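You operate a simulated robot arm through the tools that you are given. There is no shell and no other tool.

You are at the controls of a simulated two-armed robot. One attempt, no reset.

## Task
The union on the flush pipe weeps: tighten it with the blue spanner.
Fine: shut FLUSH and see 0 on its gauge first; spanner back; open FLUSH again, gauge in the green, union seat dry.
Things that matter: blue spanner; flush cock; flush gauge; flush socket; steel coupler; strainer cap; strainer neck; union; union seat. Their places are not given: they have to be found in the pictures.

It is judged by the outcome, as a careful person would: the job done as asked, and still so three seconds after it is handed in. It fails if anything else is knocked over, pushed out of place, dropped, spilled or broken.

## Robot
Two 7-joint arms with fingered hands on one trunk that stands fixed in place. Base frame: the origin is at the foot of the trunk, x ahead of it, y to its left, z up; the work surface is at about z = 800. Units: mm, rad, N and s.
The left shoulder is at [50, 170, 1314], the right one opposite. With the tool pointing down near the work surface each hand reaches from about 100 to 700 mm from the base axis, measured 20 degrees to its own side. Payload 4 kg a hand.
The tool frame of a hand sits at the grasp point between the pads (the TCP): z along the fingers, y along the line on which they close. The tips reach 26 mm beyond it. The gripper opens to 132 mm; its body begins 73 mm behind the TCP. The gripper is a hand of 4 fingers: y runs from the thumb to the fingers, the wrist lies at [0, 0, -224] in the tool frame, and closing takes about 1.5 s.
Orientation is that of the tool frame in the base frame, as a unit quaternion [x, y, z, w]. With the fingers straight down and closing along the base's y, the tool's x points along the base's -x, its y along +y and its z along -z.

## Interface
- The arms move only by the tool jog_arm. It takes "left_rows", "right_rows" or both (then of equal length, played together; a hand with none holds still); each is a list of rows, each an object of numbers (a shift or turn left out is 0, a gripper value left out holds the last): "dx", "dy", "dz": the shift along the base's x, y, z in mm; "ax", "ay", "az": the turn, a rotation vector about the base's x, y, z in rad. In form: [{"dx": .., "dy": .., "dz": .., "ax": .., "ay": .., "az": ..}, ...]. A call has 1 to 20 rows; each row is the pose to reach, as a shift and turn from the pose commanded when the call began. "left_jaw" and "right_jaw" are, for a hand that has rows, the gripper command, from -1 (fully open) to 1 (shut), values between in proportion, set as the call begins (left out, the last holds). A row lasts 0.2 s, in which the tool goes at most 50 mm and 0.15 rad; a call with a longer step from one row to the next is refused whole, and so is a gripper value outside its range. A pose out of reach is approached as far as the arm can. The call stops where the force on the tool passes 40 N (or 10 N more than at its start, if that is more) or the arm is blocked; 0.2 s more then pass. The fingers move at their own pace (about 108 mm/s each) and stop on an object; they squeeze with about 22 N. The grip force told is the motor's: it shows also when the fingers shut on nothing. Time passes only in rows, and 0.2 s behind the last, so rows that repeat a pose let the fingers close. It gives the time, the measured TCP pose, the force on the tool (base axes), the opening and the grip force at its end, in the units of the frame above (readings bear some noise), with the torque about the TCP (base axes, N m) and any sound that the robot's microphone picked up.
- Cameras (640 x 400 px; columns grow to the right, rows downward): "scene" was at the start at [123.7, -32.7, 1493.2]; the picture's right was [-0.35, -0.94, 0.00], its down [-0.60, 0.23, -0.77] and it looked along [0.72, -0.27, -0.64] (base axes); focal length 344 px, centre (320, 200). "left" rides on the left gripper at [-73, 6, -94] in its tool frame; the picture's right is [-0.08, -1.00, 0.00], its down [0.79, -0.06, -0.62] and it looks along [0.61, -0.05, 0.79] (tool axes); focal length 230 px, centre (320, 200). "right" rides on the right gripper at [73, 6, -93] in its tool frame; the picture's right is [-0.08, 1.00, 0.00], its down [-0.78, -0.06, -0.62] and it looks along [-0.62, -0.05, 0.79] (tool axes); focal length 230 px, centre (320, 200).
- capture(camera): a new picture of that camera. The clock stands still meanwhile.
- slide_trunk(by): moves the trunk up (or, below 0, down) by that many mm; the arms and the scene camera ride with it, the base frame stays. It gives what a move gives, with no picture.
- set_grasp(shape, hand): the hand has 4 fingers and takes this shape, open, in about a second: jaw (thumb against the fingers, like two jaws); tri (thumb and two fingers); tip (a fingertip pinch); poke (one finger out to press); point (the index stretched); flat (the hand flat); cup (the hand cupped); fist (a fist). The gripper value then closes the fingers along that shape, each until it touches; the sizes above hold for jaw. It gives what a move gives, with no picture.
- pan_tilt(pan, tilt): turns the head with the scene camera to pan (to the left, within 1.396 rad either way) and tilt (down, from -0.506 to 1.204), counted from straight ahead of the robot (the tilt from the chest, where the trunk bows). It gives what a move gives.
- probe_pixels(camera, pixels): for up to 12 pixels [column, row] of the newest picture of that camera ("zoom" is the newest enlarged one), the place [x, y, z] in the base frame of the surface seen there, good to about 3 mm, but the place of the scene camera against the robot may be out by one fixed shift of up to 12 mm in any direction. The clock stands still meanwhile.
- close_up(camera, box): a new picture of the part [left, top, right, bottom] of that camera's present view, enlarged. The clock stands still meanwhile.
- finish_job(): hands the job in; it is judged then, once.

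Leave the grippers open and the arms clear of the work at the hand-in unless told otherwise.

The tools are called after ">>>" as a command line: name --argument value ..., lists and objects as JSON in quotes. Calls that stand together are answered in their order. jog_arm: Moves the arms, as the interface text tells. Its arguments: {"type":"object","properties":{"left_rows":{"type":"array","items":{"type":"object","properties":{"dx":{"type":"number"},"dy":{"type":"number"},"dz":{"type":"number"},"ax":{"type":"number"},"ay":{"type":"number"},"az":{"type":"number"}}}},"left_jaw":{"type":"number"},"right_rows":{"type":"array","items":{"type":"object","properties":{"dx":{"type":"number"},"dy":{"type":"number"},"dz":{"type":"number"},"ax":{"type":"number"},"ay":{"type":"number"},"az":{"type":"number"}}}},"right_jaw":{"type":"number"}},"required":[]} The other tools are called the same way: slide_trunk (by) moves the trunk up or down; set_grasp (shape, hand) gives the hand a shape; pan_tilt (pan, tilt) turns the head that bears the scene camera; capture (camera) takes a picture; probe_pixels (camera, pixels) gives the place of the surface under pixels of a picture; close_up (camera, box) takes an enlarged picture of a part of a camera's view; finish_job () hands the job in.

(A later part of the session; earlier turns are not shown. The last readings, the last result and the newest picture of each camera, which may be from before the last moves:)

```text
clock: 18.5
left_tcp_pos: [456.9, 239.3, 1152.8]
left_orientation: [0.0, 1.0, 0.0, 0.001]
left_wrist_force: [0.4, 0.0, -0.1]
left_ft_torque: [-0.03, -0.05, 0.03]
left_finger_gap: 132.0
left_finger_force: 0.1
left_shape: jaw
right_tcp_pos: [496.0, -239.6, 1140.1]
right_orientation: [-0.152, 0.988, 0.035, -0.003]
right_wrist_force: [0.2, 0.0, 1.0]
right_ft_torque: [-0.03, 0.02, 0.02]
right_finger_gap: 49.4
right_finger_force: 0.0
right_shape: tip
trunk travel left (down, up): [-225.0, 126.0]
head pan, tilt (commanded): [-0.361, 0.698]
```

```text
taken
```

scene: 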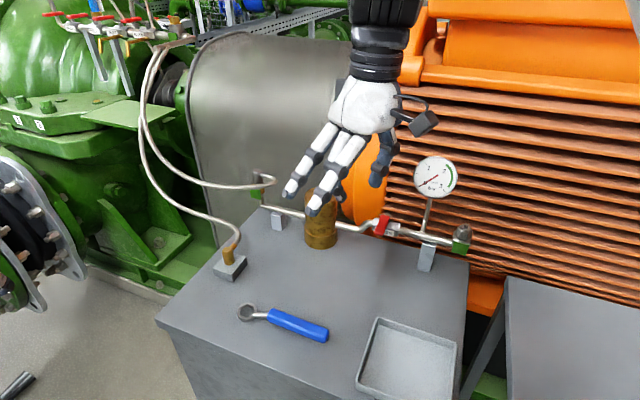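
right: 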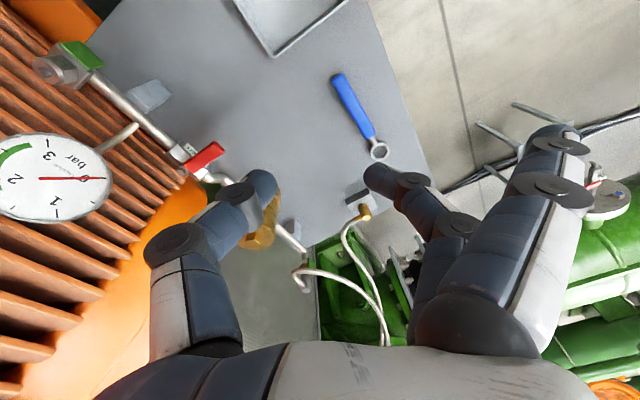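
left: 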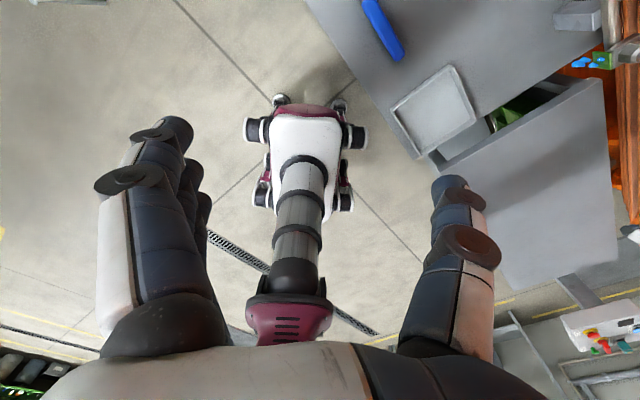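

The gauge needle seems to point at 0 now and the drops have gone. I zoom to read it and the cock.

>>> close_up --camera "scene" --box '[405, 150, 465, 205]'

>>> close_up --camera "scene" --box '[340, 195, 480, 275]'

>>> close_up --camera "right" --box '[310, 60, 410, 170]'

```text
7.27 times, centred on (435, 178) of scene
```

zoom: 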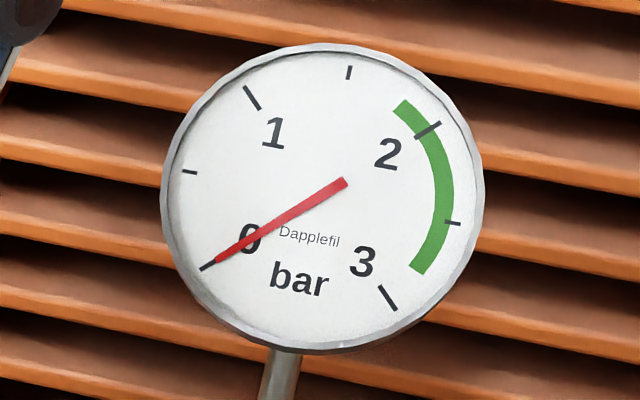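

```text
4.57 times, centred on (410, 235) of scene
```

zoom: 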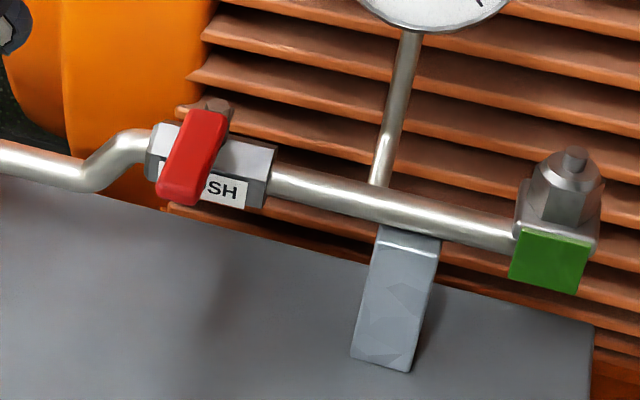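

```text
3.64 times, centred on (360, 115) of right
```

zoom: 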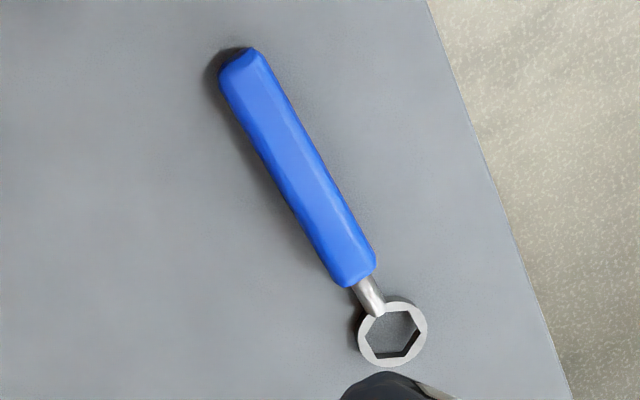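

Gauge reads exactly 0 and the cock lies across the pipe. Now the spanner: its hex hole has a corner in line with the handle. I return the hand to "jaw", level it (it's tilted ~4°) and move over the spanner.

>>> set_grasp --shape "jaw" --hand "right"

>>> jog_arm --right_rows '[{"ax": -0.03, "ay": -0.008}, {"ax": -0.068, "ay": -0.017, "dy": 30, "dz": -20}, {"ax": -0.068, "ay": -0.017, "dx": 15, "dy": 65, "dz": -50}, {"ax": -0.068, "ay": -0.017, "dx": 29, "dy": 100, "dz": -80}]' --right_jaw -1

```text
clock: 19.4
left_tcp_pos: [458.1, 238.9, 1153.7]
left_orientation: [-0.001, 1.0, 0.001, 0.0]
left_wrist_force: [0.5, -1.0, 0.5]
left_ft_torque: [-0.05, -0.01, 0.01]
left_finger_gap: 131.8
left_finger_force: 0.1
left_shape: jaw
right_tcp_pos: [497.9, -236.6, 1143.8]
right_orientation: [-0.155, 0.987, 0.036, 0.002]
right_wrist_force: [-0.2, -0.8, 0.2]
right_ft_torque: [-0.01, -0.01, 0.05]
right_finger_gap: 132.1
right_finger_force: 0.0
right_shape: jaw
trunk travel left (down, up): [-225.0, 126.0]
head pan, tilt (commanded): [-0.361, 0.698]
```

```text
clock: 20.4
left_tcp_pos: [460.7, 238.4, 1153.3]
left_orientation: [0.0, 1.0, 0.0, 0.0]
left_wrist_force: [0.0, -0.5, 0.8]
left_ft_torque: [-0.01, -0.01, -0.01]
left_finger_gap: 131.8
left_finger_force: 0.1
left_shape: jaw
right_tcp_pos: [536.2, -133.6, 1078.7]
right_orientation: [-0.151, 0.988, 0.002, 0.013]
right_wrist_force: [0.5, -0.3, 0.1]
right_ft_torque: [0.01, 0.01, 0.01]
right_finger_gap: 131.9
right_finger_force: 0.0
right_shape: jaw
trunk travel left (down, up): [-225.0, 126.0]
head pan, tilt (commanded): [-0.361, 0.698]
```

The hand is near (536,-134,1079), nearly level. I yaw it to +45° over the handle, trim the small tilt, and go down to z≈960 for a close look.

>>> jog_arm --right_rows '[{"ax": -0.008, "ay": 0.025}, {"ax": -0.008, "ay": 0.025, "az": 0.12, "dz": -20}, {"ax": -0.008, "ay": 0.025, "az": 0.24, "dz": -45}, {"ax": -0.008, "ay": 0.025, "az": 0.36, "dz": -70, "dx": -5, "dy": -3}, {"ax": -0.008, "ay": 0.025, "az": 0.48, "dz": -95, "dx": -10, "dy": -6}, {"ax": -0.008, "ay": 0.025, "az": 0.48, "dz": -110, "dx": -11, "dy": -6}, {"ax": -0.008, "ay": 0.025, "az": 0.48, "dz": -110, "dx": -11, "dy": -6}]'

>>> capture --camera "right"

>>> capture --camera "scene"

```text
clock: 22.0
left_tcp_pos: [459.0, 239.0, 1153.5]
left_orientation: [0.0, 1.0, -0.001, 0.0]
left_wrist_force: [-0.3, 0.8, -0.3]
left_ft_torque: [-0.01, -0.03, -0.01]
left_finger_gap: 131.8
left_finger_force: 0.2
left_shape: jaw
right_tcp_pos: [524.0, -143.9, 968.2]
right_orientation: [-0.375, 0.927, -0.006, 0.012]
right_wrist_force: [0.2, 0.1, -0.1]
right_ft_torque: [-0.03, 0.05, 0.0]
right_finger_gap: 131.8
right_finger_force: 0.0
right_shape: jaw
trunk travel left (down, up): [-225.0, 126.0]
head pan, tilt (commanded): [-0.361, 0.698]
```

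```text
taken
```

right: 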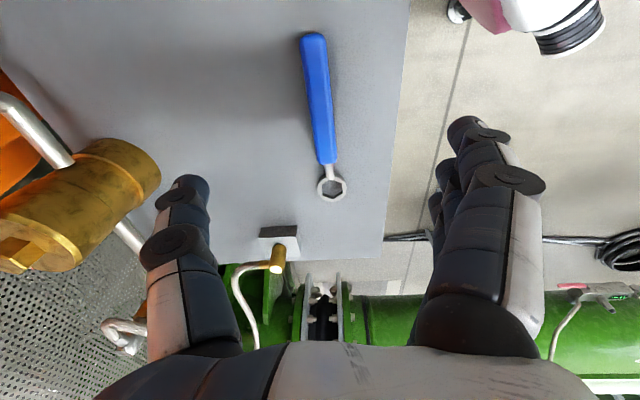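

```text
taken
```

scene: 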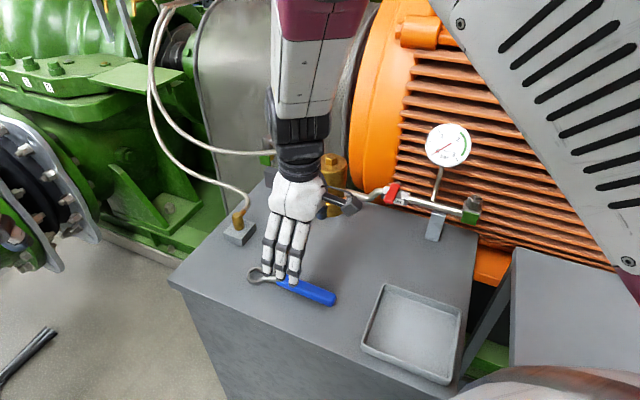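

The spanner runs from ring (332,187) to handle end (313,40) in the right picture. I zoom and probe it.

>>> close_up --camera "right" --box '[270, 20, 390, 210]'

>>> probe_pixels --camera "right" --pixels '[[332, 187], [332, 176], [327, 160], [323, 140], [319, 115], [317, 90], [315, 65], [313, 42], [306, 90], [328, 90], [326, 190], [300, 150]]'

>>> close_up --camera "right" --box '[304, 160, 360, 210]'

```text
2.11 times, centred on (330, 115) of right
```

zoom: 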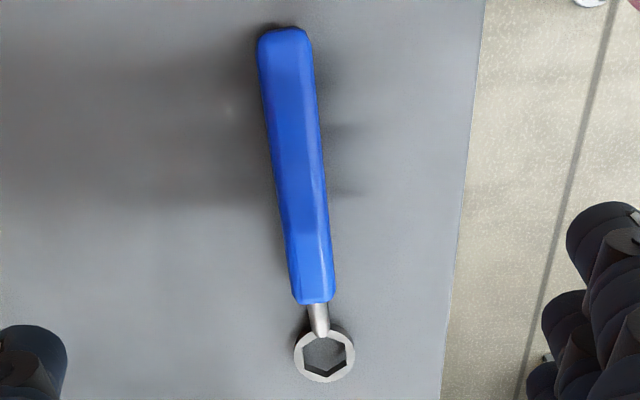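

```text
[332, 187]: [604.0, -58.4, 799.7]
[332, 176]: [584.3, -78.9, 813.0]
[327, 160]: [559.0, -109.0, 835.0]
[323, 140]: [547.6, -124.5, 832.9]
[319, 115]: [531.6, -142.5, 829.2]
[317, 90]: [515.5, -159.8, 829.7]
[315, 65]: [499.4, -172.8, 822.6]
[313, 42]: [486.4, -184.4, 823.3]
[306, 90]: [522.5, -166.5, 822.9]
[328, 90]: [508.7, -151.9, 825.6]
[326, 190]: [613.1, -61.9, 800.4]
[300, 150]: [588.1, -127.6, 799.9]
```

```text
8.00 times, centred on (332, 185) of right
```

zoom: 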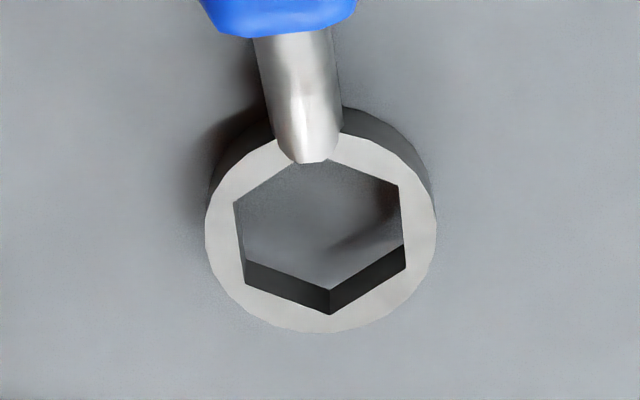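

The hex hole has a corner along the handle axis, as thought. I probe the ring's rim in the zoom to learn its height and tilt.

>>> probe_pixels --camera "zoom" --pixels '[[258, 158], [362, 155], [222, 215], [418, 215], [235, 275], [415, 275], [280, 315], [330, 323], [380, 308], [300, 130], [295, 60], [320, 240]]'

>>> probe_pixels --camera "right" --pixels '[[390, 60], [380, 200], [250, 60], [405, 20], [200, 100], [340, 100]]'

```text
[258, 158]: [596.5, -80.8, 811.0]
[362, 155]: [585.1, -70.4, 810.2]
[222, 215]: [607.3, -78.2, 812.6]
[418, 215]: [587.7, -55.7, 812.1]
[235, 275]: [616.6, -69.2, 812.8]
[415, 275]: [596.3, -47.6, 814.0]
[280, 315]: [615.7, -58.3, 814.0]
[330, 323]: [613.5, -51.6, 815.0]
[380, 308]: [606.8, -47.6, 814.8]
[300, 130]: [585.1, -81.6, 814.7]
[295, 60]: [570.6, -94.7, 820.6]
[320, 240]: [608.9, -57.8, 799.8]
```

```text
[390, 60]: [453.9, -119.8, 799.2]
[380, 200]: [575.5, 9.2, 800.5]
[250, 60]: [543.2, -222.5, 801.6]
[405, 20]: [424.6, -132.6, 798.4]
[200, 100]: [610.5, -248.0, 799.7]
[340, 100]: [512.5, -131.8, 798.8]
```

Ring rim slopes from 810 (handle side) to 815 (far side) and the handle from 835 down to 823: the spanner rests tilted ~7°, nose up. I'll grip it with the tool tilted the same 7°, so the ring is level when the tool is vertical. First I check motor-fin distances beside the union.

>>> probe_pixels --camera "scene" --pixels '[[490, 195], [500, 165], [520, 205], [540, 235], [490, 225], [505, 130], [545, 200], [560, 250], [480, 150], [560, 300], [480, 320], [450, 350]]'

>>> close_up --camera "scene" --box '[380, 170, 520, 260]'

```text
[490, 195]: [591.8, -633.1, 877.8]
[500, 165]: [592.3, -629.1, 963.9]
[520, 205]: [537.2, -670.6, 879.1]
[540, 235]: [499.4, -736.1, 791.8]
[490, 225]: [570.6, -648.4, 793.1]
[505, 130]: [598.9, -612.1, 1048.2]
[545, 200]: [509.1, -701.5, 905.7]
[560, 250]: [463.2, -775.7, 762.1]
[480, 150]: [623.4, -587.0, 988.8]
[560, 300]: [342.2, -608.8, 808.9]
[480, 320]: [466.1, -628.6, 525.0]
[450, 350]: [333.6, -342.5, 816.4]
```

```text
4.44 times, centred on (450, 215) of scene
```

zoom: 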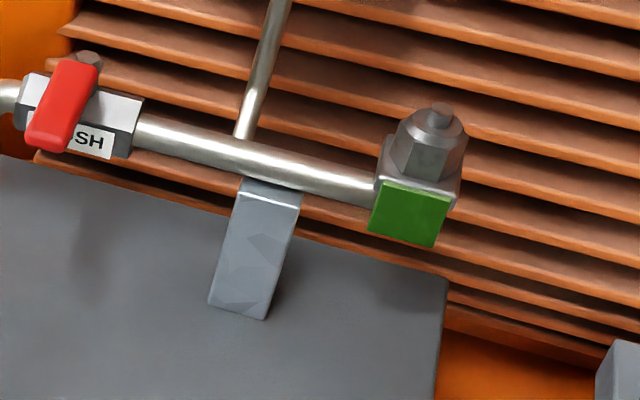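

Motor fins are ~115 mm off the union line, so there's room. Now I align yaw with the handle (azimuth 226.7°), add the 7° tilt, and descend to z≈880 over the grip point (521,-150).

>>> jog_arm --right_rows '[{"ax": 0.045, "ay": -0.028, "az": 0.023, "dx": -1, "dy": -3, "dz": -10}, {"ax": 0.091, "ay": -0.057, "az": 0.046, "dx": -2.6, "dy": -6.5, "dz": -35}, {"ax": 0.091, "ay": -0.057, "az": 0.046, "dx": -2.6, "dy": -6.5, "dz": -65}, {"ax": 0.091, "ay": -0.057, "az": 0.046, "dx": -2.6, "dy": -6.5, "dz": -88}, {"ax": 0.091, "ay": -0.057, "az": 0.046, "dx": -2.6, "dy": -6.5, "dz": -88}]'

>>> capture --camera "right"

>>> probe_pixels --camera "right" --pixels '[[320, 200], [320, 150], [320, 120], [320, 90], [325, 170], [330, 210]]'

```text
clock: 23.2
left_tcp_pos: [458.7, 239.1, 1153.2]
left_orientation: [0.0, 1.0, 0.0, 0.0]
left_wrist_force: [-0.4, 0.3, -0.8]
left_ft_torque: [0.03, -0.01, 0.0]
left_finger_gap: 132.0
left_finger_force: 0.1
left_shape: jaw
right_tcp_pos: [524.8, -153.5, 880.1]
right_orientation: [-0.389, 0.919, 0.015, 0.056]
right_wrist_force: [0.1, 0.1, 0.4]
right_ft_torque: [-0.02, 0.01, -0.03]
right_finger_gap: 132.1
right_finger_force: 0.0
right_shape: jaw
trunk travel left (down, up): [-225.0, 126.0]
head pan, tilt (commanded): [-0.361, 0.698]
```

```text
taken
```

right: 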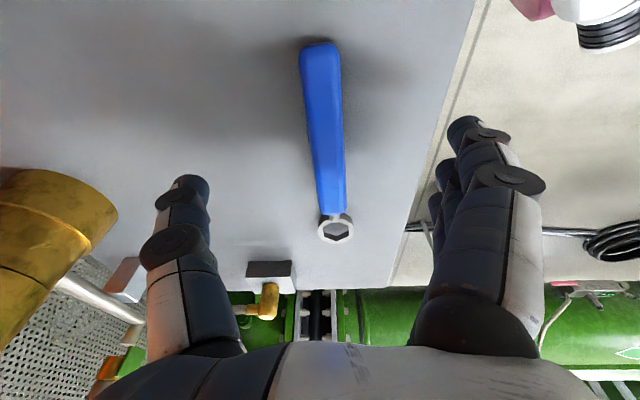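

```text
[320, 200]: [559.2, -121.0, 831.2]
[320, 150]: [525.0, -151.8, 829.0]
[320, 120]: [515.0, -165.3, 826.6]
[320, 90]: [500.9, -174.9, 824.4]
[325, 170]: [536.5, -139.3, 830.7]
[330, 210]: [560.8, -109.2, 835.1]
```

The handle is centred at about column 325, i.e. 3–4 mm toward the fingers from the TCP. I shift by that and descend to TCP z≈834.

>>> jog_arm --right_rows '[{"dx": -2.7, "dy": 2.7, "dz": -12}, {"dx": -2.7, "dy": 2.7, "dz": -24}, {"dx": -2.7, "dy": 2.7, "dz": -34}, {"dx": -2.7, "dy": 2.7, "dz": -41}, {"dx": -2.7, "dy": 2.7, "dz": -46}, {"dx": -2.7, "dy": 2.7, "dz": -46}]'

>>> capture --camera "right"

>>> close_up --camera "scene" --box '[220, 220, 380, 330]'

```text
clock: 24.6
left_tcp_pos: [460.2, 239.7, 1153.0]
left_orientation: [0.0, 1.0, 0.0, 0.0]
left_wrist_force: [0.2, -0.1, 0.3]
left_ft_torque: [0.01, 0.0, -0.01]
left_finger_gap: 131.8
left_finger_force: 0.2
left_shape: jaw
right_tcp_pos: [520.7, -154.6, 831.5]
right_orientation: [-0.386, 0.921, 0.012, 0.054]
right_wrist_force: [0.2, -0.6, -0.5]
right_ft_torque: [-0.01, 0.0, -0.03]
right_finger_gap: 132.1
right_finger_force: 0.0
right_shape: jaw
trunk travel left (down, up): [-225.0, 126.0]
head pan, tilt (commanded): [-0.361, 0.698]
```

```text
taken
```

right: 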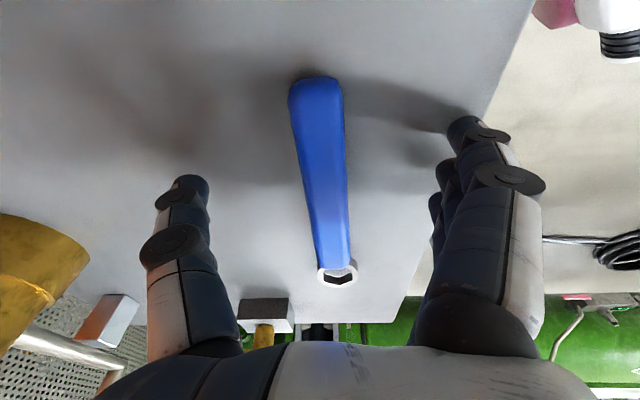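

```text
3.64 times, centred on (300, 275) of scene
```

zoom: 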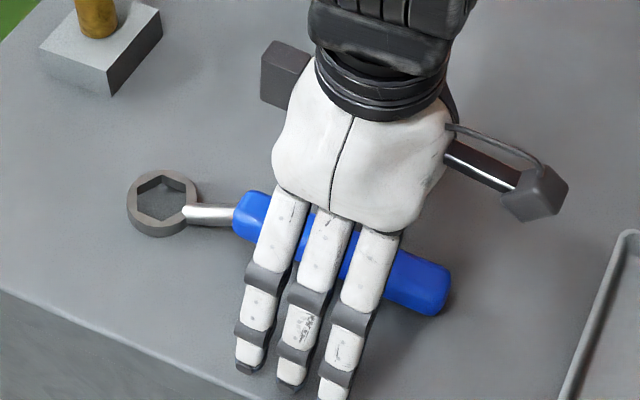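

The three fingers and thumb straddle the handle. I raise 2 mm for bench clearance and close the grip.

>>> jog_arm --right_rows '[{"dz": 2}, {"dz": 2}, {"dz": 2}, {"dz": 2}, {"dz": 2}, {"dz": 2}, {"dz": 2}, {"dz": 2}, {"dz": 2}]' --right_jaw 1

>>> capture --camera "right"

>>> close_up --camera "scene" --box '[220, 220, 380, 330]'

```text
clock: 26.6
left_tcp_pos: [458.8, 238.3, 1153.1]
left_orientation: [-0.001, 1.0, 0.0, 0.0]
left_wrist_force: [0.0, 0.5, -1.1]
left_ft_torque: [0.0, 0.01, 0.03]
left_finger_gap: 132.0
left_finger_force: 0.0
left_shape: jaw
right_tcp_pos: [517.8, -155.6, 828.1]
right_orientation: [-0.386, 0.921, 0.012, 0.049]
right_wrist_force: [1.2, 0.0, 4.5]
right_ft_torque: [0.0, 0.07, -0.03]
right_finger_gap: 19.8
right_finger_force: 21.7
right_shape: jaw
trunk travel left (down, up): [-225.0, 126.0]
head pan, tilt (commanded): [-0.361, 0.698]
```

```text
taken
```

right: 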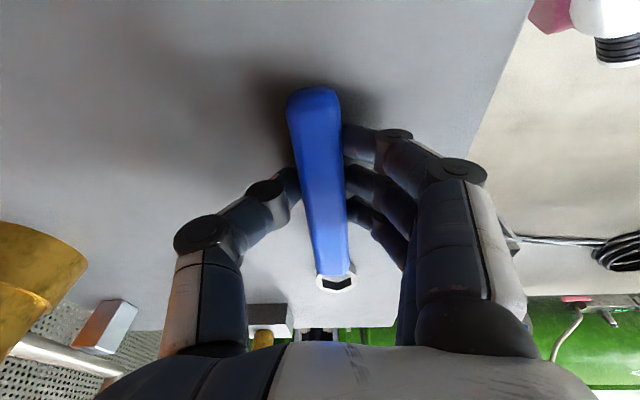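

```text
3.64 times, centred on (300, 275) of scene
```

zoom: 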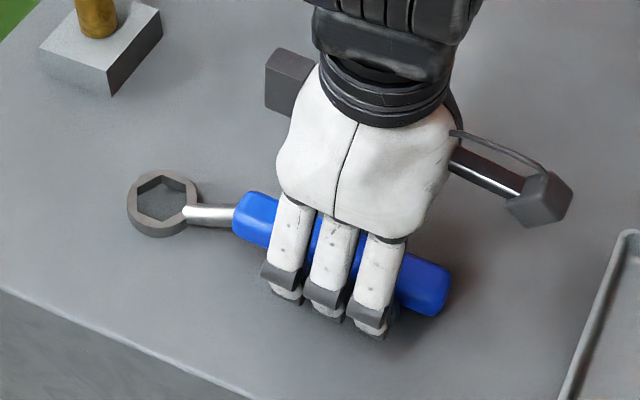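

Grip: gap 19.8 mm, 21.7 N; the spanner hasn't moved. I lift it 60 mm and look.

>>> jog_arm --right_rows '[{"dz": 8}, {"dz": 20}, {"dz": 35}, {"dz": 50}, {"dz": 65}, {"dz": 65}]'

>>> capture --camera "right"

>>> close_up --camera "scene" --box '[200, 180, 380, 330]'

```text
clock: 28.0
left_tcp_pos: [459.0, 239.3, 1152.6]
left_orientation: [0.0, 1.0, 0.0, 0.0]
left_wrist_force: [0.0, 0.1, -0.1]
left_ft_torque: [0.0, 0.03, 0.02]
left_finger_gap: 131.7
left_finger_force: 0.1
left_shape: jaw
right_tcp_pos: [515.7, -153.4, 889.2]
right_orientation: [-0.388, 0.92, 0.018, 0.049]
right_wrist_force: [0.6, -0.1, -1.8]
right_ft_torque: [-0.01, 0.06, 0.0]
right_finger_gap: 19.6
right_finger_force: 22.1
right_shape: jaw
trunk travel left (down, up): [-225.0, 126.0]
head pan, tilt (commanded): [-0.361, 0.698]
```

```text
taken
```

right: 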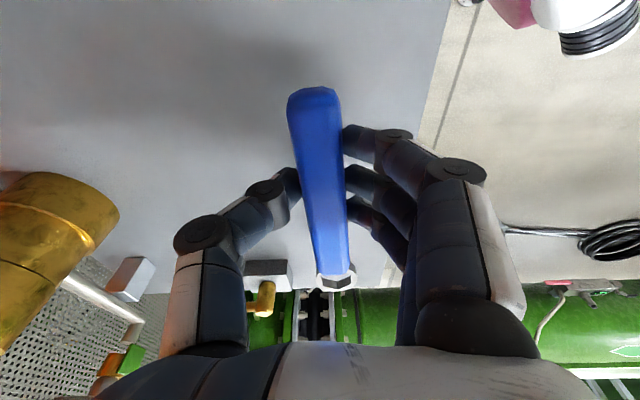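

```text
2.67 times, centred on (290, 255) of scene
```

zoom: 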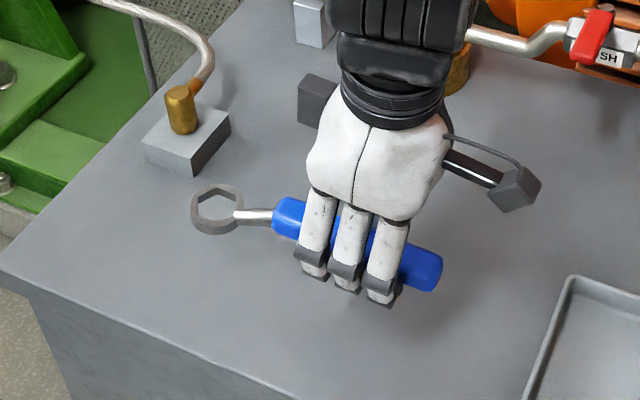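

The spanner is held level in the hand. I zoom on the ring to measure where it sits relative to the tool.

>>> close_up --camera "right" --box '[300, 250, 370, 300]'

>>> probe_pixels --camera "zoom" --pixels '[[320, 340], [160, 250], [470, 250], [400, 320], [240, 320], [330, 280], [130, 220], [480, 220]]'

>>> close_up --camera "scene" --box '[240, 220, 300, 280]'

>>> probe_pixels --camera "zoom" --pixels '[[127, 180], [250, 95], [330, 110], [155, 110], [200, 300], [300, 290], [370, 240], [380, 160], [250, 200]]'

```text
8.00 times, centred on (335, 275) of right
```

zoom: 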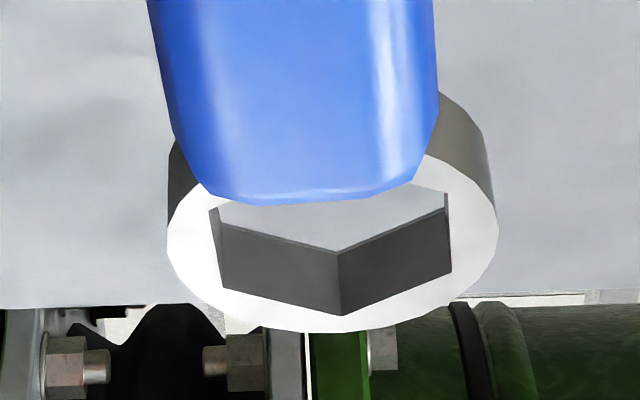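

```text
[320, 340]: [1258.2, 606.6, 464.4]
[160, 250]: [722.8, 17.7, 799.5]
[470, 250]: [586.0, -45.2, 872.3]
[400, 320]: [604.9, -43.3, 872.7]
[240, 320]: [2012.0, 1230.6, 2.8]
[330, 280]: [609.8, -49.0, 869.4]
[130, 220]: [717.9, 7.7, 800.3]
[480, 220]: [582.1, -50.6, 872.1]
```

```text
6.67 times, centred on (270, 250) of scene
```

zoom: 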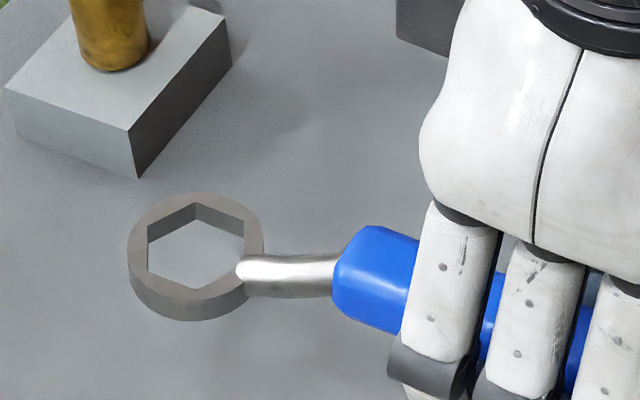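

```text
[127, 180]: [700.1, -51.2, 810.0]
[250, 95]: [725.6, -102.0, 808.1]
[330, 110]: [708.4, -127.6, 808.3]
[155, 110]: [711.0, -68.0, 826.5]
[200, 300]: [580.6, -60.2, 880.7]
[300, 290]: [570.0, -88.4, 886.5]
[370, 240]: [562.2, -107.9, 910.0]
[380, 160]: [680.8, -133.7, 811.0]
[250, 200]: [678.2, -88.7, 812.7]
```

Ring geometry agrees with my estimate (≈122 mm ahead of the TCP, ring mid-plane ≈33 mm below it). Now I level the tool, rise, and carry the spanner on the robot side of the gauge to a waiting point (400,-560,1080).

>>> jog_arm --right_rows '[{"dz": 40}, {"dz": 80, "ax": -0.035, "ay": 0.038, "az": -0.02}, {"dx": -10, "dy": -10, "dz": 120, "ax": -0.071, "ay": 0.076, "az": -0.04}, {"dx": -25, "dy": -35, "dz": 150, "ax": -0.071, "ay": 0.076, "az": -0.04}, {"dx": -45, "dy": -65, "dz": 175, "ax": -0.071, "ay": 0.076, "az": -0.04}, {"dx": -60, "dy": -100, "dz": 191, "ax": -0.071, "ay": 0.076, "az": -0.04}, {"dx": -75, "dy": -140, "dz": 191, "ax": -0.071, "ay": 0.076, "az": -0.04}, {"dx": -96, "dy": -175, "dz": 191, "ax": -0.071, "ay": 0.076, "az": -0.04}, {"dx": -105, "dy": -215, "dz": 191, "ax": -0.071, "ay": 0.076, "az": -0.04}, {"dx": -112, "dy": -255, "dz": 191, "ax": -0.071, "ay": 0.076, "az": -0.04}, {"dx": -116, "dy": -295, "dz": 191, "ax": -0.071, "ay": 0.076, "az": -0.04}, {"dx": -116, "dy": -335, "dz": 191, "ax": -0.071, "ay": 0.076, "az": -0.04}, {"dx": -116, "dy": -375, "dz": 191, "ax": -0.071, "ay": 0.076, "az": -0.04}, {"dx": -116, "dy": -407, "dz": 191, "ax": -0.071, "ay": 0.076, "az": -0.04}, {"dx": -116, "dy": -407, "dz": 191, "ax": -0.071, "ay": 0.076, "az": -0.04}]'

>>> capture --camera "right"

>>> capture --camera "scene"

```text
clock: 31.2
left_tcp_pos: [459.2, 239.1, 1153.2]
left_orientation: [0.001, 1.0, 0.0, 0.0]
left_wrist_force: [0.1, 1.0, -0.1]
left_ft_torque: [-0.03, -0.01, 0.01]
left_finger_gap: 131.9
left_finger_force: 0.1
left_shape: jaw
right_tcp_pos: [396.2, -545.4, 1081.2]
right_orientation: [-0.402, 0.915, -0.02, -0.007]
right_wrist_force: [0.1, -0.1, -1.3]
right_ft_torque: [-0.04, 0.03, -0.01]
right_finger_gap: 19.5
right_finger_force: 21.8
right_shape: jaw
trunk travel left (down, up): [-225.0, 126.0]
head pan, tilt (commanded): [-0.361, 0.698]
```

```text
taken
```

right: 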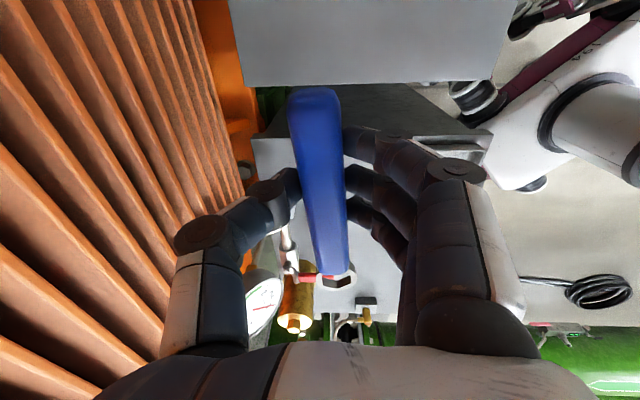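

```text
taken
```

scene: 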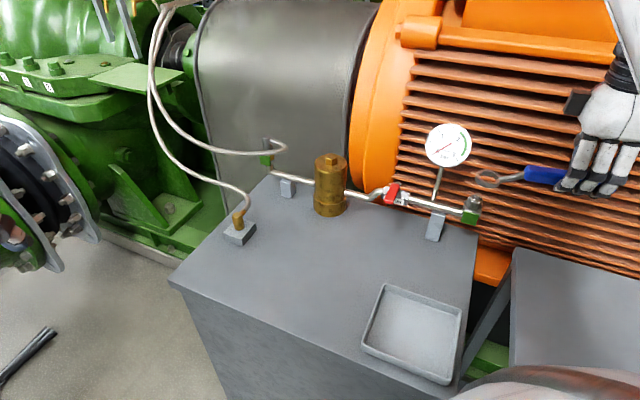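

The tool orientation is off by ~2–3° from what I asked. I hold still for a few rows to see whether it settles.

>>> jog_arm --right_rows '[{"dx": 0}, {"dx": 0}, {"dx": 0}]'

```text
clock: 32.0
left_tcp_pos: [459.9, 239.1, 1153.7]
left_orientation: [0.0, 1.0, 0.0, 0.0]
left_wrist_force: [0.0, 0.3, -0.1]
left_ft_torque: [-0.04, -0.01, 0.04]
left_finger_gap: 132.1
left_finger_force: 0.1
left_shape: jaw
right_tcp_pos: [395.6, -545.7, 1081.0]
right_orientation: [-0.403, 0.915, -0.021, -0.007]
right_wrist_force: [0.2, 0.7, -1.5]
right_ft_torque: [-0.06, 0.02, -0.01]
right_finger_gap: 19.7
right_finger_force: 22.1
right_shape: jaw
trunk travel left (down, up): [-225.0, 126.0]
head pan, tilt (commanded): [-0.361, 0.698]
```

Settled. I trim tilt and yaw (aiming handle azimuth at the nut's corner, ≈224.6°), come down to z≈1010 and then bring the ring over the union, approaching below and clear of the gauge's edge.

>>> jog_arm --right_rows '[{"dz": -25, "ax": 0.021, "ay": 0.002, "az": -0.036}, {"dz": -50, "ax": 0.042, "ay": 0.003, "az": -0.072}, {"dz": -71, "ax": 0.042, "ay": 0.003, "az": -0.072}, {"dx": 12, "dy": -14, "dz": -71, "ax": 0.042, "ay": 0.003, "az": -0.072}, {"dx": 25, "dy": -28, "dz": -71, "ax": 0.042, "ay": 0.003, "az": -0.072}, {"dx": 37, "dy": -43, "dz": -71, "ax": 0.042, "ay": 0.003, "az": -0.072}, {"dx": 49, "dy": -57, "dz": -71, "ax": 0.042, "ay": 0.003, "az": -0.072}, {"dx": 49, "dy": -57, "dz": -71, "ax": 0.042, "ay": 0.003, "az": -0.072}, {"dx": 49, "dy": -57, "dz": -71, "ax": 0.042, "ay": 0.003, "az": -0.072}]'

>>> capture --camera "right"

>>> capture --camera "scene"

>>> close_up --camera "right" --box '[290, 240, 370, 310]'

>>> close_up --camera "scene" --box '[420, 140, 540, 240]'

```text
clock: 34.0
left_tcp_pos: [459.8, 238.9, 1152.6]
left_orientation: [0.001, 1.0, 0.0, 0.0]
left_wrist_force: [0.4, 0.3, 0.1]
left_ft_torque: [-0.01, -0.01, -0.01]
left_finger_gap: 131.8
left_finger_force: 0.0
left_shape: jaw
right_tcp_pos: [444.8, -601.5, 1010.1]
right_orientation: [-0.37, 0.929, 0.0, -0.001]
right_wrist_force: [-0.1, -0.2, -2.3]
right_ft_torque: [-0.02, 0.05, 0.0]
right_finger_gap: 19.7
right_finger_force: 22.3
right_shape: jaw
trunk travel left (down, up): [-225.0, 126.0]
head pan, tilt (commanded): [-0.361, 0.698]
```

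```text
taken
```

right: 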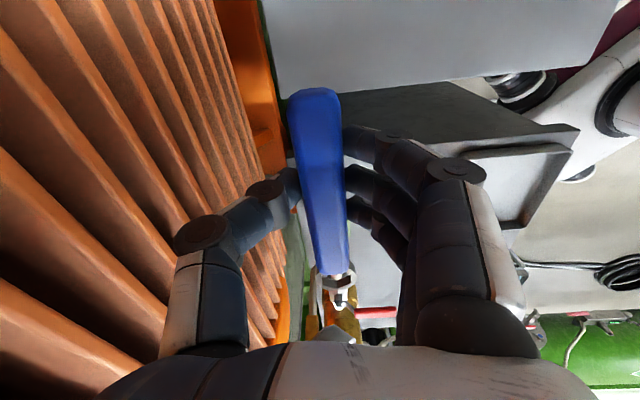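

```text
taken
```

scene: 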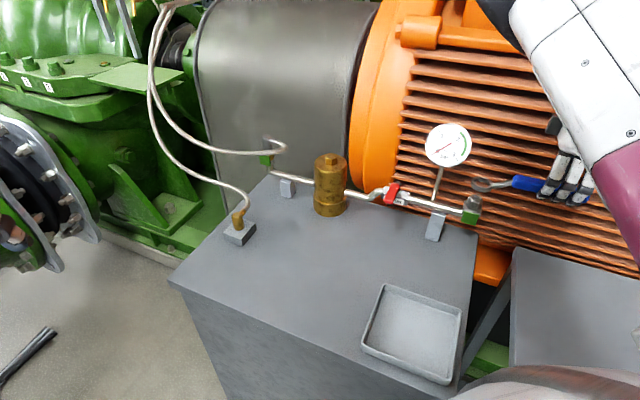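

```text
5.71 times, centred on (330, 275) of right
```

zoom: 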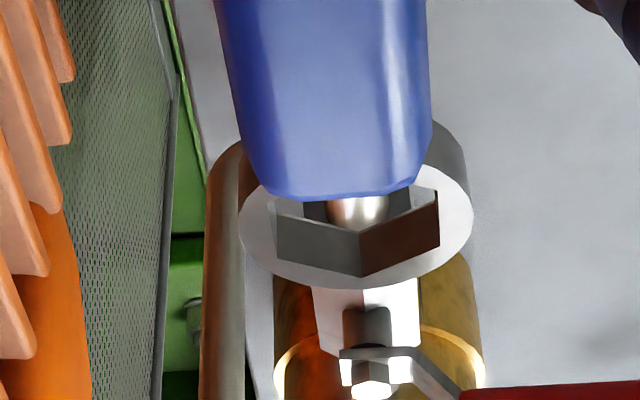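

```text
4.00 times, centred on (480, 190) of scene
```

zoom: 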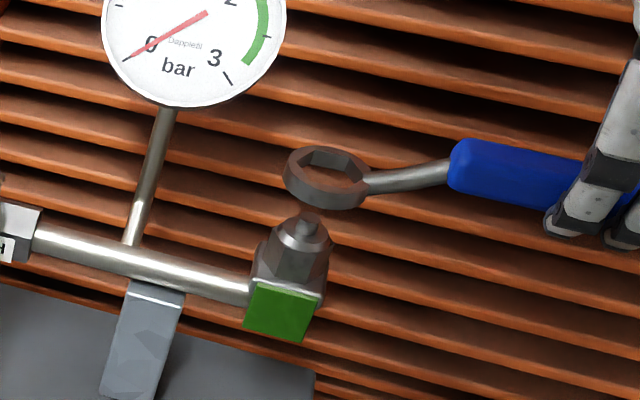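

The ring hovers near the nut: in the scene zoom, ring centre ≈(327,177), stub top ≈(305,222). I probe both in this same picture to get the horizontal offset between ring and nut.

>>> probe_pixels --camera "zoom" --pixels '[[305, 221], [305, 215], [292, 165], [300, 152], [330, 150], [360, 172], [350, 200], [320, 200], [296, 185], [290, 240], [320, 245], [375, 182]]'

>>> close_up --camera "scene" --box '[460, 165, 510, 230]'

```text
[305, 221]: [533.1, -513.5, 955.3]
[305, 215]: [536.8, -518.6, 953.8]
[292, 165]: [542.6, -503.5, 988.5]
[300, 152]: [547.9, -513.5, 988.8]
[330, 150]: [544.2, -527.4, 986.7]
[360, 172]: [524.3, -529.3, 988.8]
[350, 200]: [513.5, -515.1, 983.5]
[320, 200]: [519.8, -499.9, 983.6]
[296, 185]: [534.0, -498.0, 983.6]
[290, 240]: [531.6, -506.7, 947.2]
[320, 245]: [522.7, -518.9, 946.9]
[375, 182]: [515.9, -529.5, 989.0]
```

```text
6.15 times, centred on (485, 198) of scene
```

zoom: 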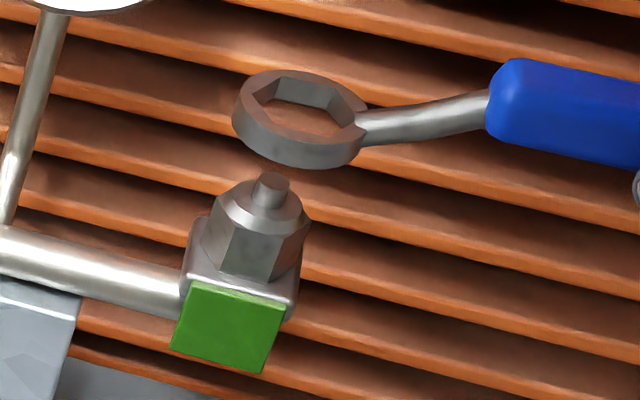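

Ring centre (531,-514.5) and stub (≈533,-514) agree within a few mm. I descend 18 mm so the ring hovers just over the stub, and look again through both cameras.

>>> jog_arm --right_rows '[{"dz": -6}, {"dz": -12}, {"dz": -18}, {"dz": -18}]'

>>> close_up --camera "right" --box '[300, 250, 370, 300]'

>>> close_up --camera "scene" --box '[460, 175, 510, 220]'

```text
clock: 35.0
left_tcp_pos: [459.2, 239.1, 1152.5]
left_orientation: [0.0, 1.0, 0.0, 0.0]
left_wrist_force: [-0.7, 0.7, 0.2]
left_ft_torque: [-0.01, 0.03, -0.01]
left_finger_gap: 131.9
left_finger_force: 0.0
left_shape: jaw
right_tcp_pos: [444.2, -601.3, 990.6]
right_orientation: [-0.37, 0.929, -0.001, -0.001]
right_wrist_force: [-0.7, 0.0, -0.9]
right_ft_torque: [-0.03, 0.03, -0.02]
right_finger_gap: 19.6
right_finger_force: 21.8
right_shape: jaw
trunk travel left (down, up): [-225.0, 126.0]
head pan, tilt (commanded): [-0.361, 0.698]
```

```text
8.00 times, centred on (335, 275) of right
```

zoom: 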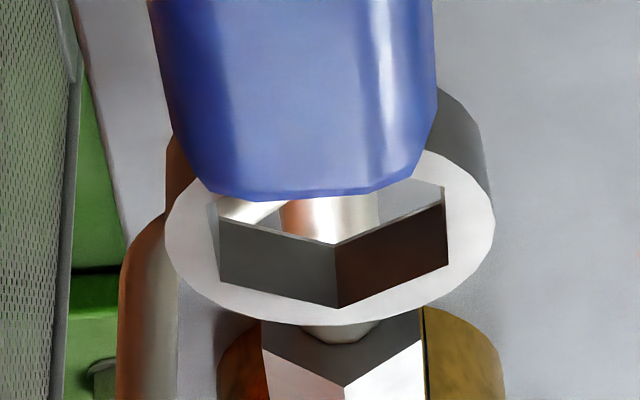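

```text
8.89 times, centred on (485, 198) of scene
```

zoom: 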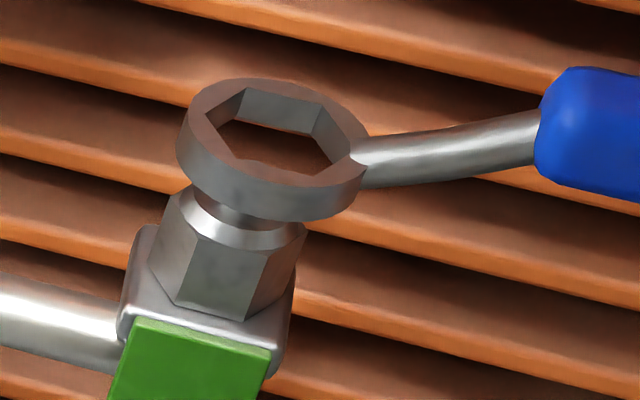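

The ring sits just over the stub. I zoom further on the scene view to compare the nut's edges with the hole's edges.

>>> close_up --camera "scene" --box '[466, 182, 498, 216]'

>>> close_up --camera "scene" --box '[468, 180, 500, 200]'

```text
11.76 times, centred on (482, 199) of scene
```

zoom: 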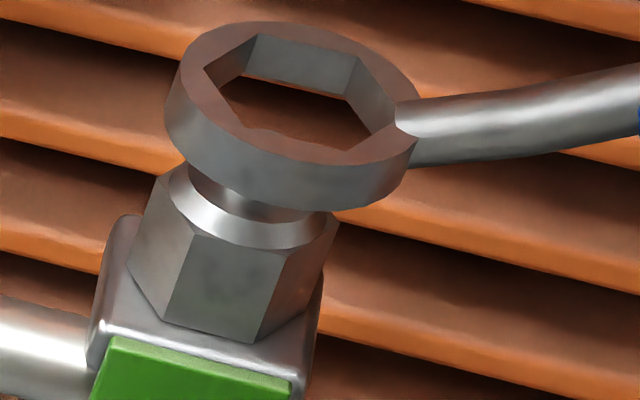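

```text
16.00 times, centred on (484, 190) of scene
```

zoom: 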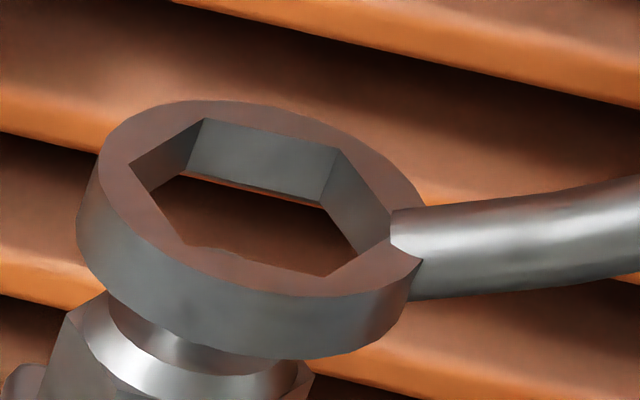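

Ring and nut nearly line up; the ring is turned ≈2° too far and ≈2 mm short. I correct yaw by -0.026 rad about the ring and shift slightly, then lower gently 14 mm, watching force.

>>> jog_arm --right_rows '[{"dx": -0.2, "dy": 2.3, "az": -0.026}, {"dx": -0.2, "dy": 2.3, "az": -0.026}, {"dx": -0.2, "dy": 2.3, "dz": -4, "az": -0.026}, {"dx": -0.2, "dy": 2.3, "dz": -8, "az": -0.026}, {"dx": -0.2, "dy": 2.3, "dz": -11, "az": -0.026}, {"dx": -0.2, "dy": 2.3, "dz": -14, "az": -0.026}, {"dx": -0.2, "dy": 2.3, "dz": -14, "az": -0.026}]'

>>> close_up --camera "right" --box '[300, 250, 370, 300]'

>>> close_up --camera "scene" --box '[460, 180, 505, 216]'

```text
clock: 36.6
left_tcp_pos: [458.1, 239.7, 1153.4]
left_orientation: [0.0, 1.0, -0.001, 0.0]
left_wrist_force: [-0.5, 0.4, 0.9]
left_ft_torque: [0.01, -0.02, 0.0]
left_finger_gap: 132.0
left_finger_force: 0.0
left_shape: jaw
right_tcp_pos: [444.2, -598.9, 979.1]
right_orientation: [-0.358, 0.934, 0.0, -0.002]
right_wrist_force: [-0.4, -0.4, -1.4]
right_ft_torque: [-0.05, 0.06, 0.01]
right_finger_gap: 19.5
right_finger_force: 21.8
right_shape: jaw
trunk travel left (down, up): [-225.0, 126.0]
head pan, tilt (commanded): [-0.361, 0.698]
```

```text
8.00 times, centred on (335, 275) of right
```

zoom: 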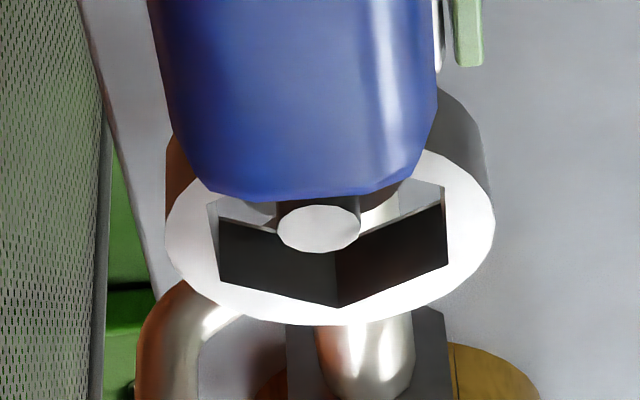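

```text
11.11 times, centred on (482, 198) of scene
```

zoom: 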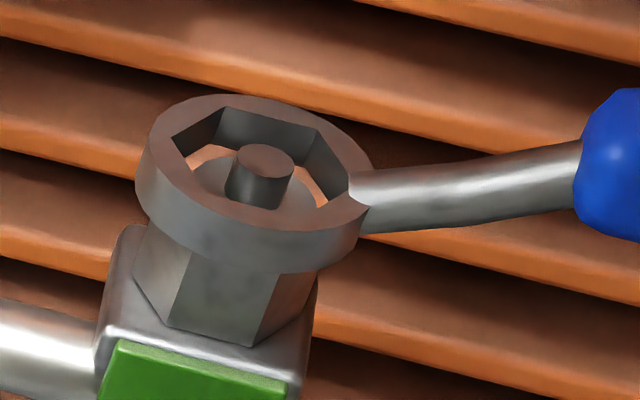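

The ring is now round the stub (stub at (318,228) of the right zoom, ring centre ≈(330,235)). I take sharper zooms to fine-centre before going onto the hex.

>>> close_up --camera "scene" --box '[468, 184, 500, 204]'

>>> close_up --camera "right" --box '[314, 268, 360, 296]'

```text
16.00 times, centred on (484, 194) of scene
```

zoom: 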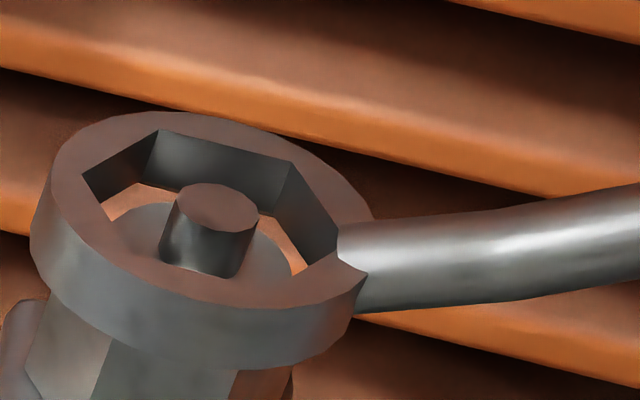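

```text
13.91 times, centred on (337, 282) of right
```

zoom: 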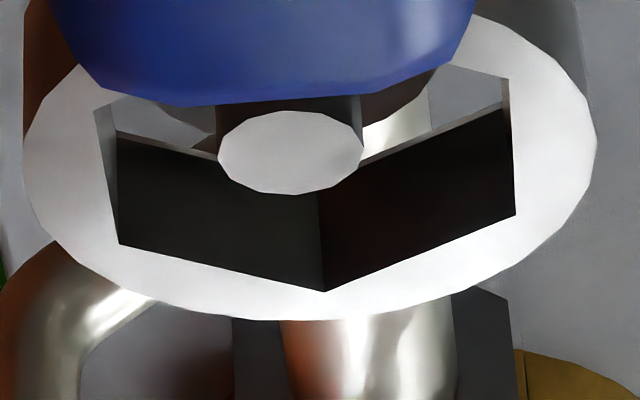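

Stub is about 1 mm off the hole centre. I shift dy -1.4 and lower 9 mm so the ring starts onto the hex, watching the force.

>>> jog_arm --right_rows '[{"dy": -1.4}, {"dy": -1.4, "dz": -2}, {"dy": -1.4, "dz": -4}, {"dy": -1.4, "dz": -6}, {"dy": -1.4, "dz": -8}, {"dy": -1.4, "dz": -10}]'

>>> close_up --camera "scene" --box '[460, 184, 504, 214]'

>>> close_up --camera "right" --box '[300, 260, 370, 310]'

```text
clock: 38.0
left_tcp_pos: [459.3, 240.1, 1153.5]
left_orientation: [0.001, 1.0, 0.0, 0.001]
left_wrist_force: [0.4, 0.6, 0.0]
left_ft_torque: [-0.02, -0.04, 0.01]
left_finger_gap: 132.2
left_finger_force: 0.1
left_shape: jaw
right_tcp_pos: [444.7, -601.3, 967.2]
right_orientation: [-0.357, 0.934, 0.0, 0.0]
right_wrist_force: [0.2, 0.2, -1.8]
right_ft_torque: [-0.05, 0.04, -0.01]
right_finger_gap: 19.4
right_finger_force: 21.8
right_shape: jaw
trunk travel left (down, up): [-225.0, 126.0]
head pan, tilt (commanded): [-0.361, 0.698]
```

```text
13.33 times, centred on (482, 199) of scene
```

zoom: 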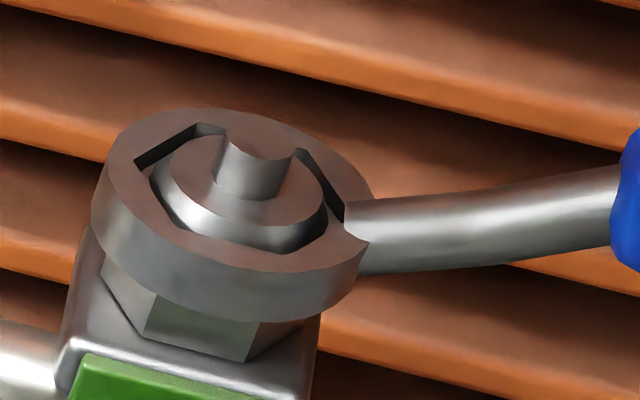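

```text
8.00 times, centred on (335, 285) of right
```

zoom: 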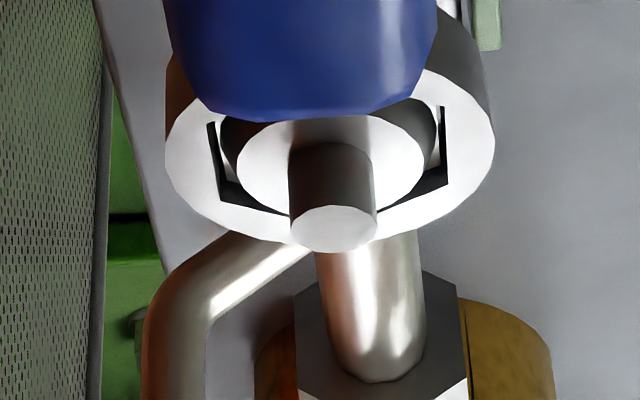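

The ring slid over the hex with no contact force; the nut's chamfer is visible inside the hole. I lower another 9 mm to seat it fully.

>>> jog_arm --right_rows '[{"dz": -2}, {"dz": -4}, {"dz": -6}, {"dz": -8}, {"dz": -8}]'

>>> close_up --camera "scene" --box '[460, 184, 504, 214]'

>>> capture --camera "scene"

>>> close_up --camera "right" --box '[300, 260, 370, 310]'

```text
clock: 39.2
left_tcp_pos: [459.1, 239.9, 1154.3]
left_orientation: [0.001, 1.0, 0.0, -0.001]
left_wrist_force: [0.1, -0.7, 0.5]
left_ft_torque: [-0.01, 0.01, 0.0]
left_finger_gap: 131.9
left_finger_force: 0.2
left_shape: jaw
right_tcp_pos: [443.8, -600.6, 958.8]
right_orientation: [-0.359, 0.933, 0.0, -0.001]
right_wrist_force: [0.1, -0.7, -1.2]
right_ft_torque: [-0.04, 0.03, 0.01]
right_finger_gap: 19.6
right_finger_force: 21.6
right_shape: jaw
trunk travel left (down, up): [-225.0, 126.0]
head pan, tilt (commanded): [-0.361, 0.698]
```

```text
13.33 times, centred on (482, 199) of scene
```

zoom: 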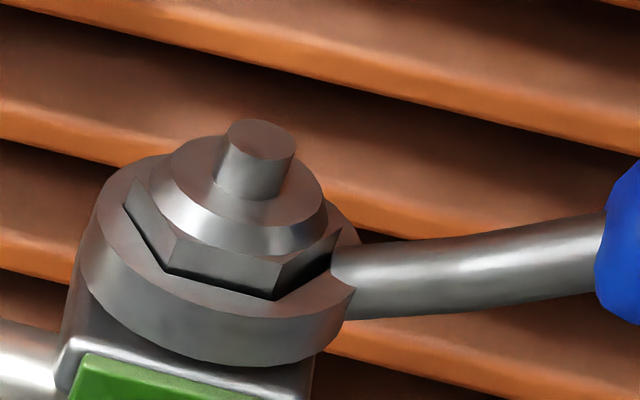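

```text
taken
```

scene: 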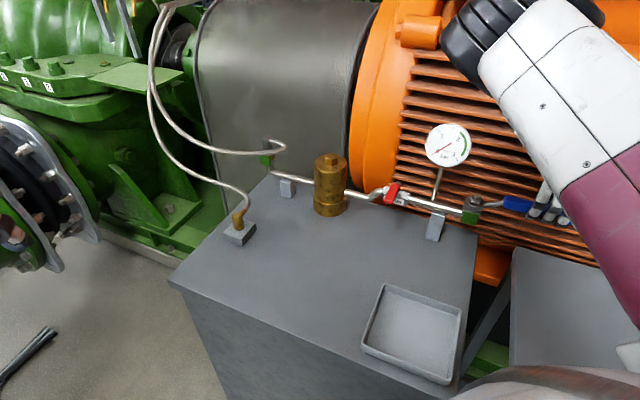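

```text
8.00 times, centred on (335, 285) of right
```

zoom: 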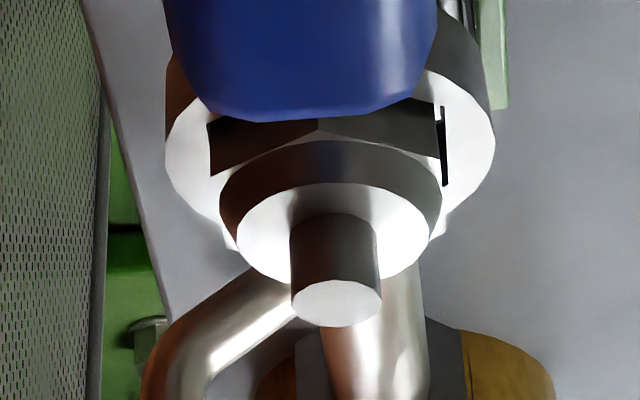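

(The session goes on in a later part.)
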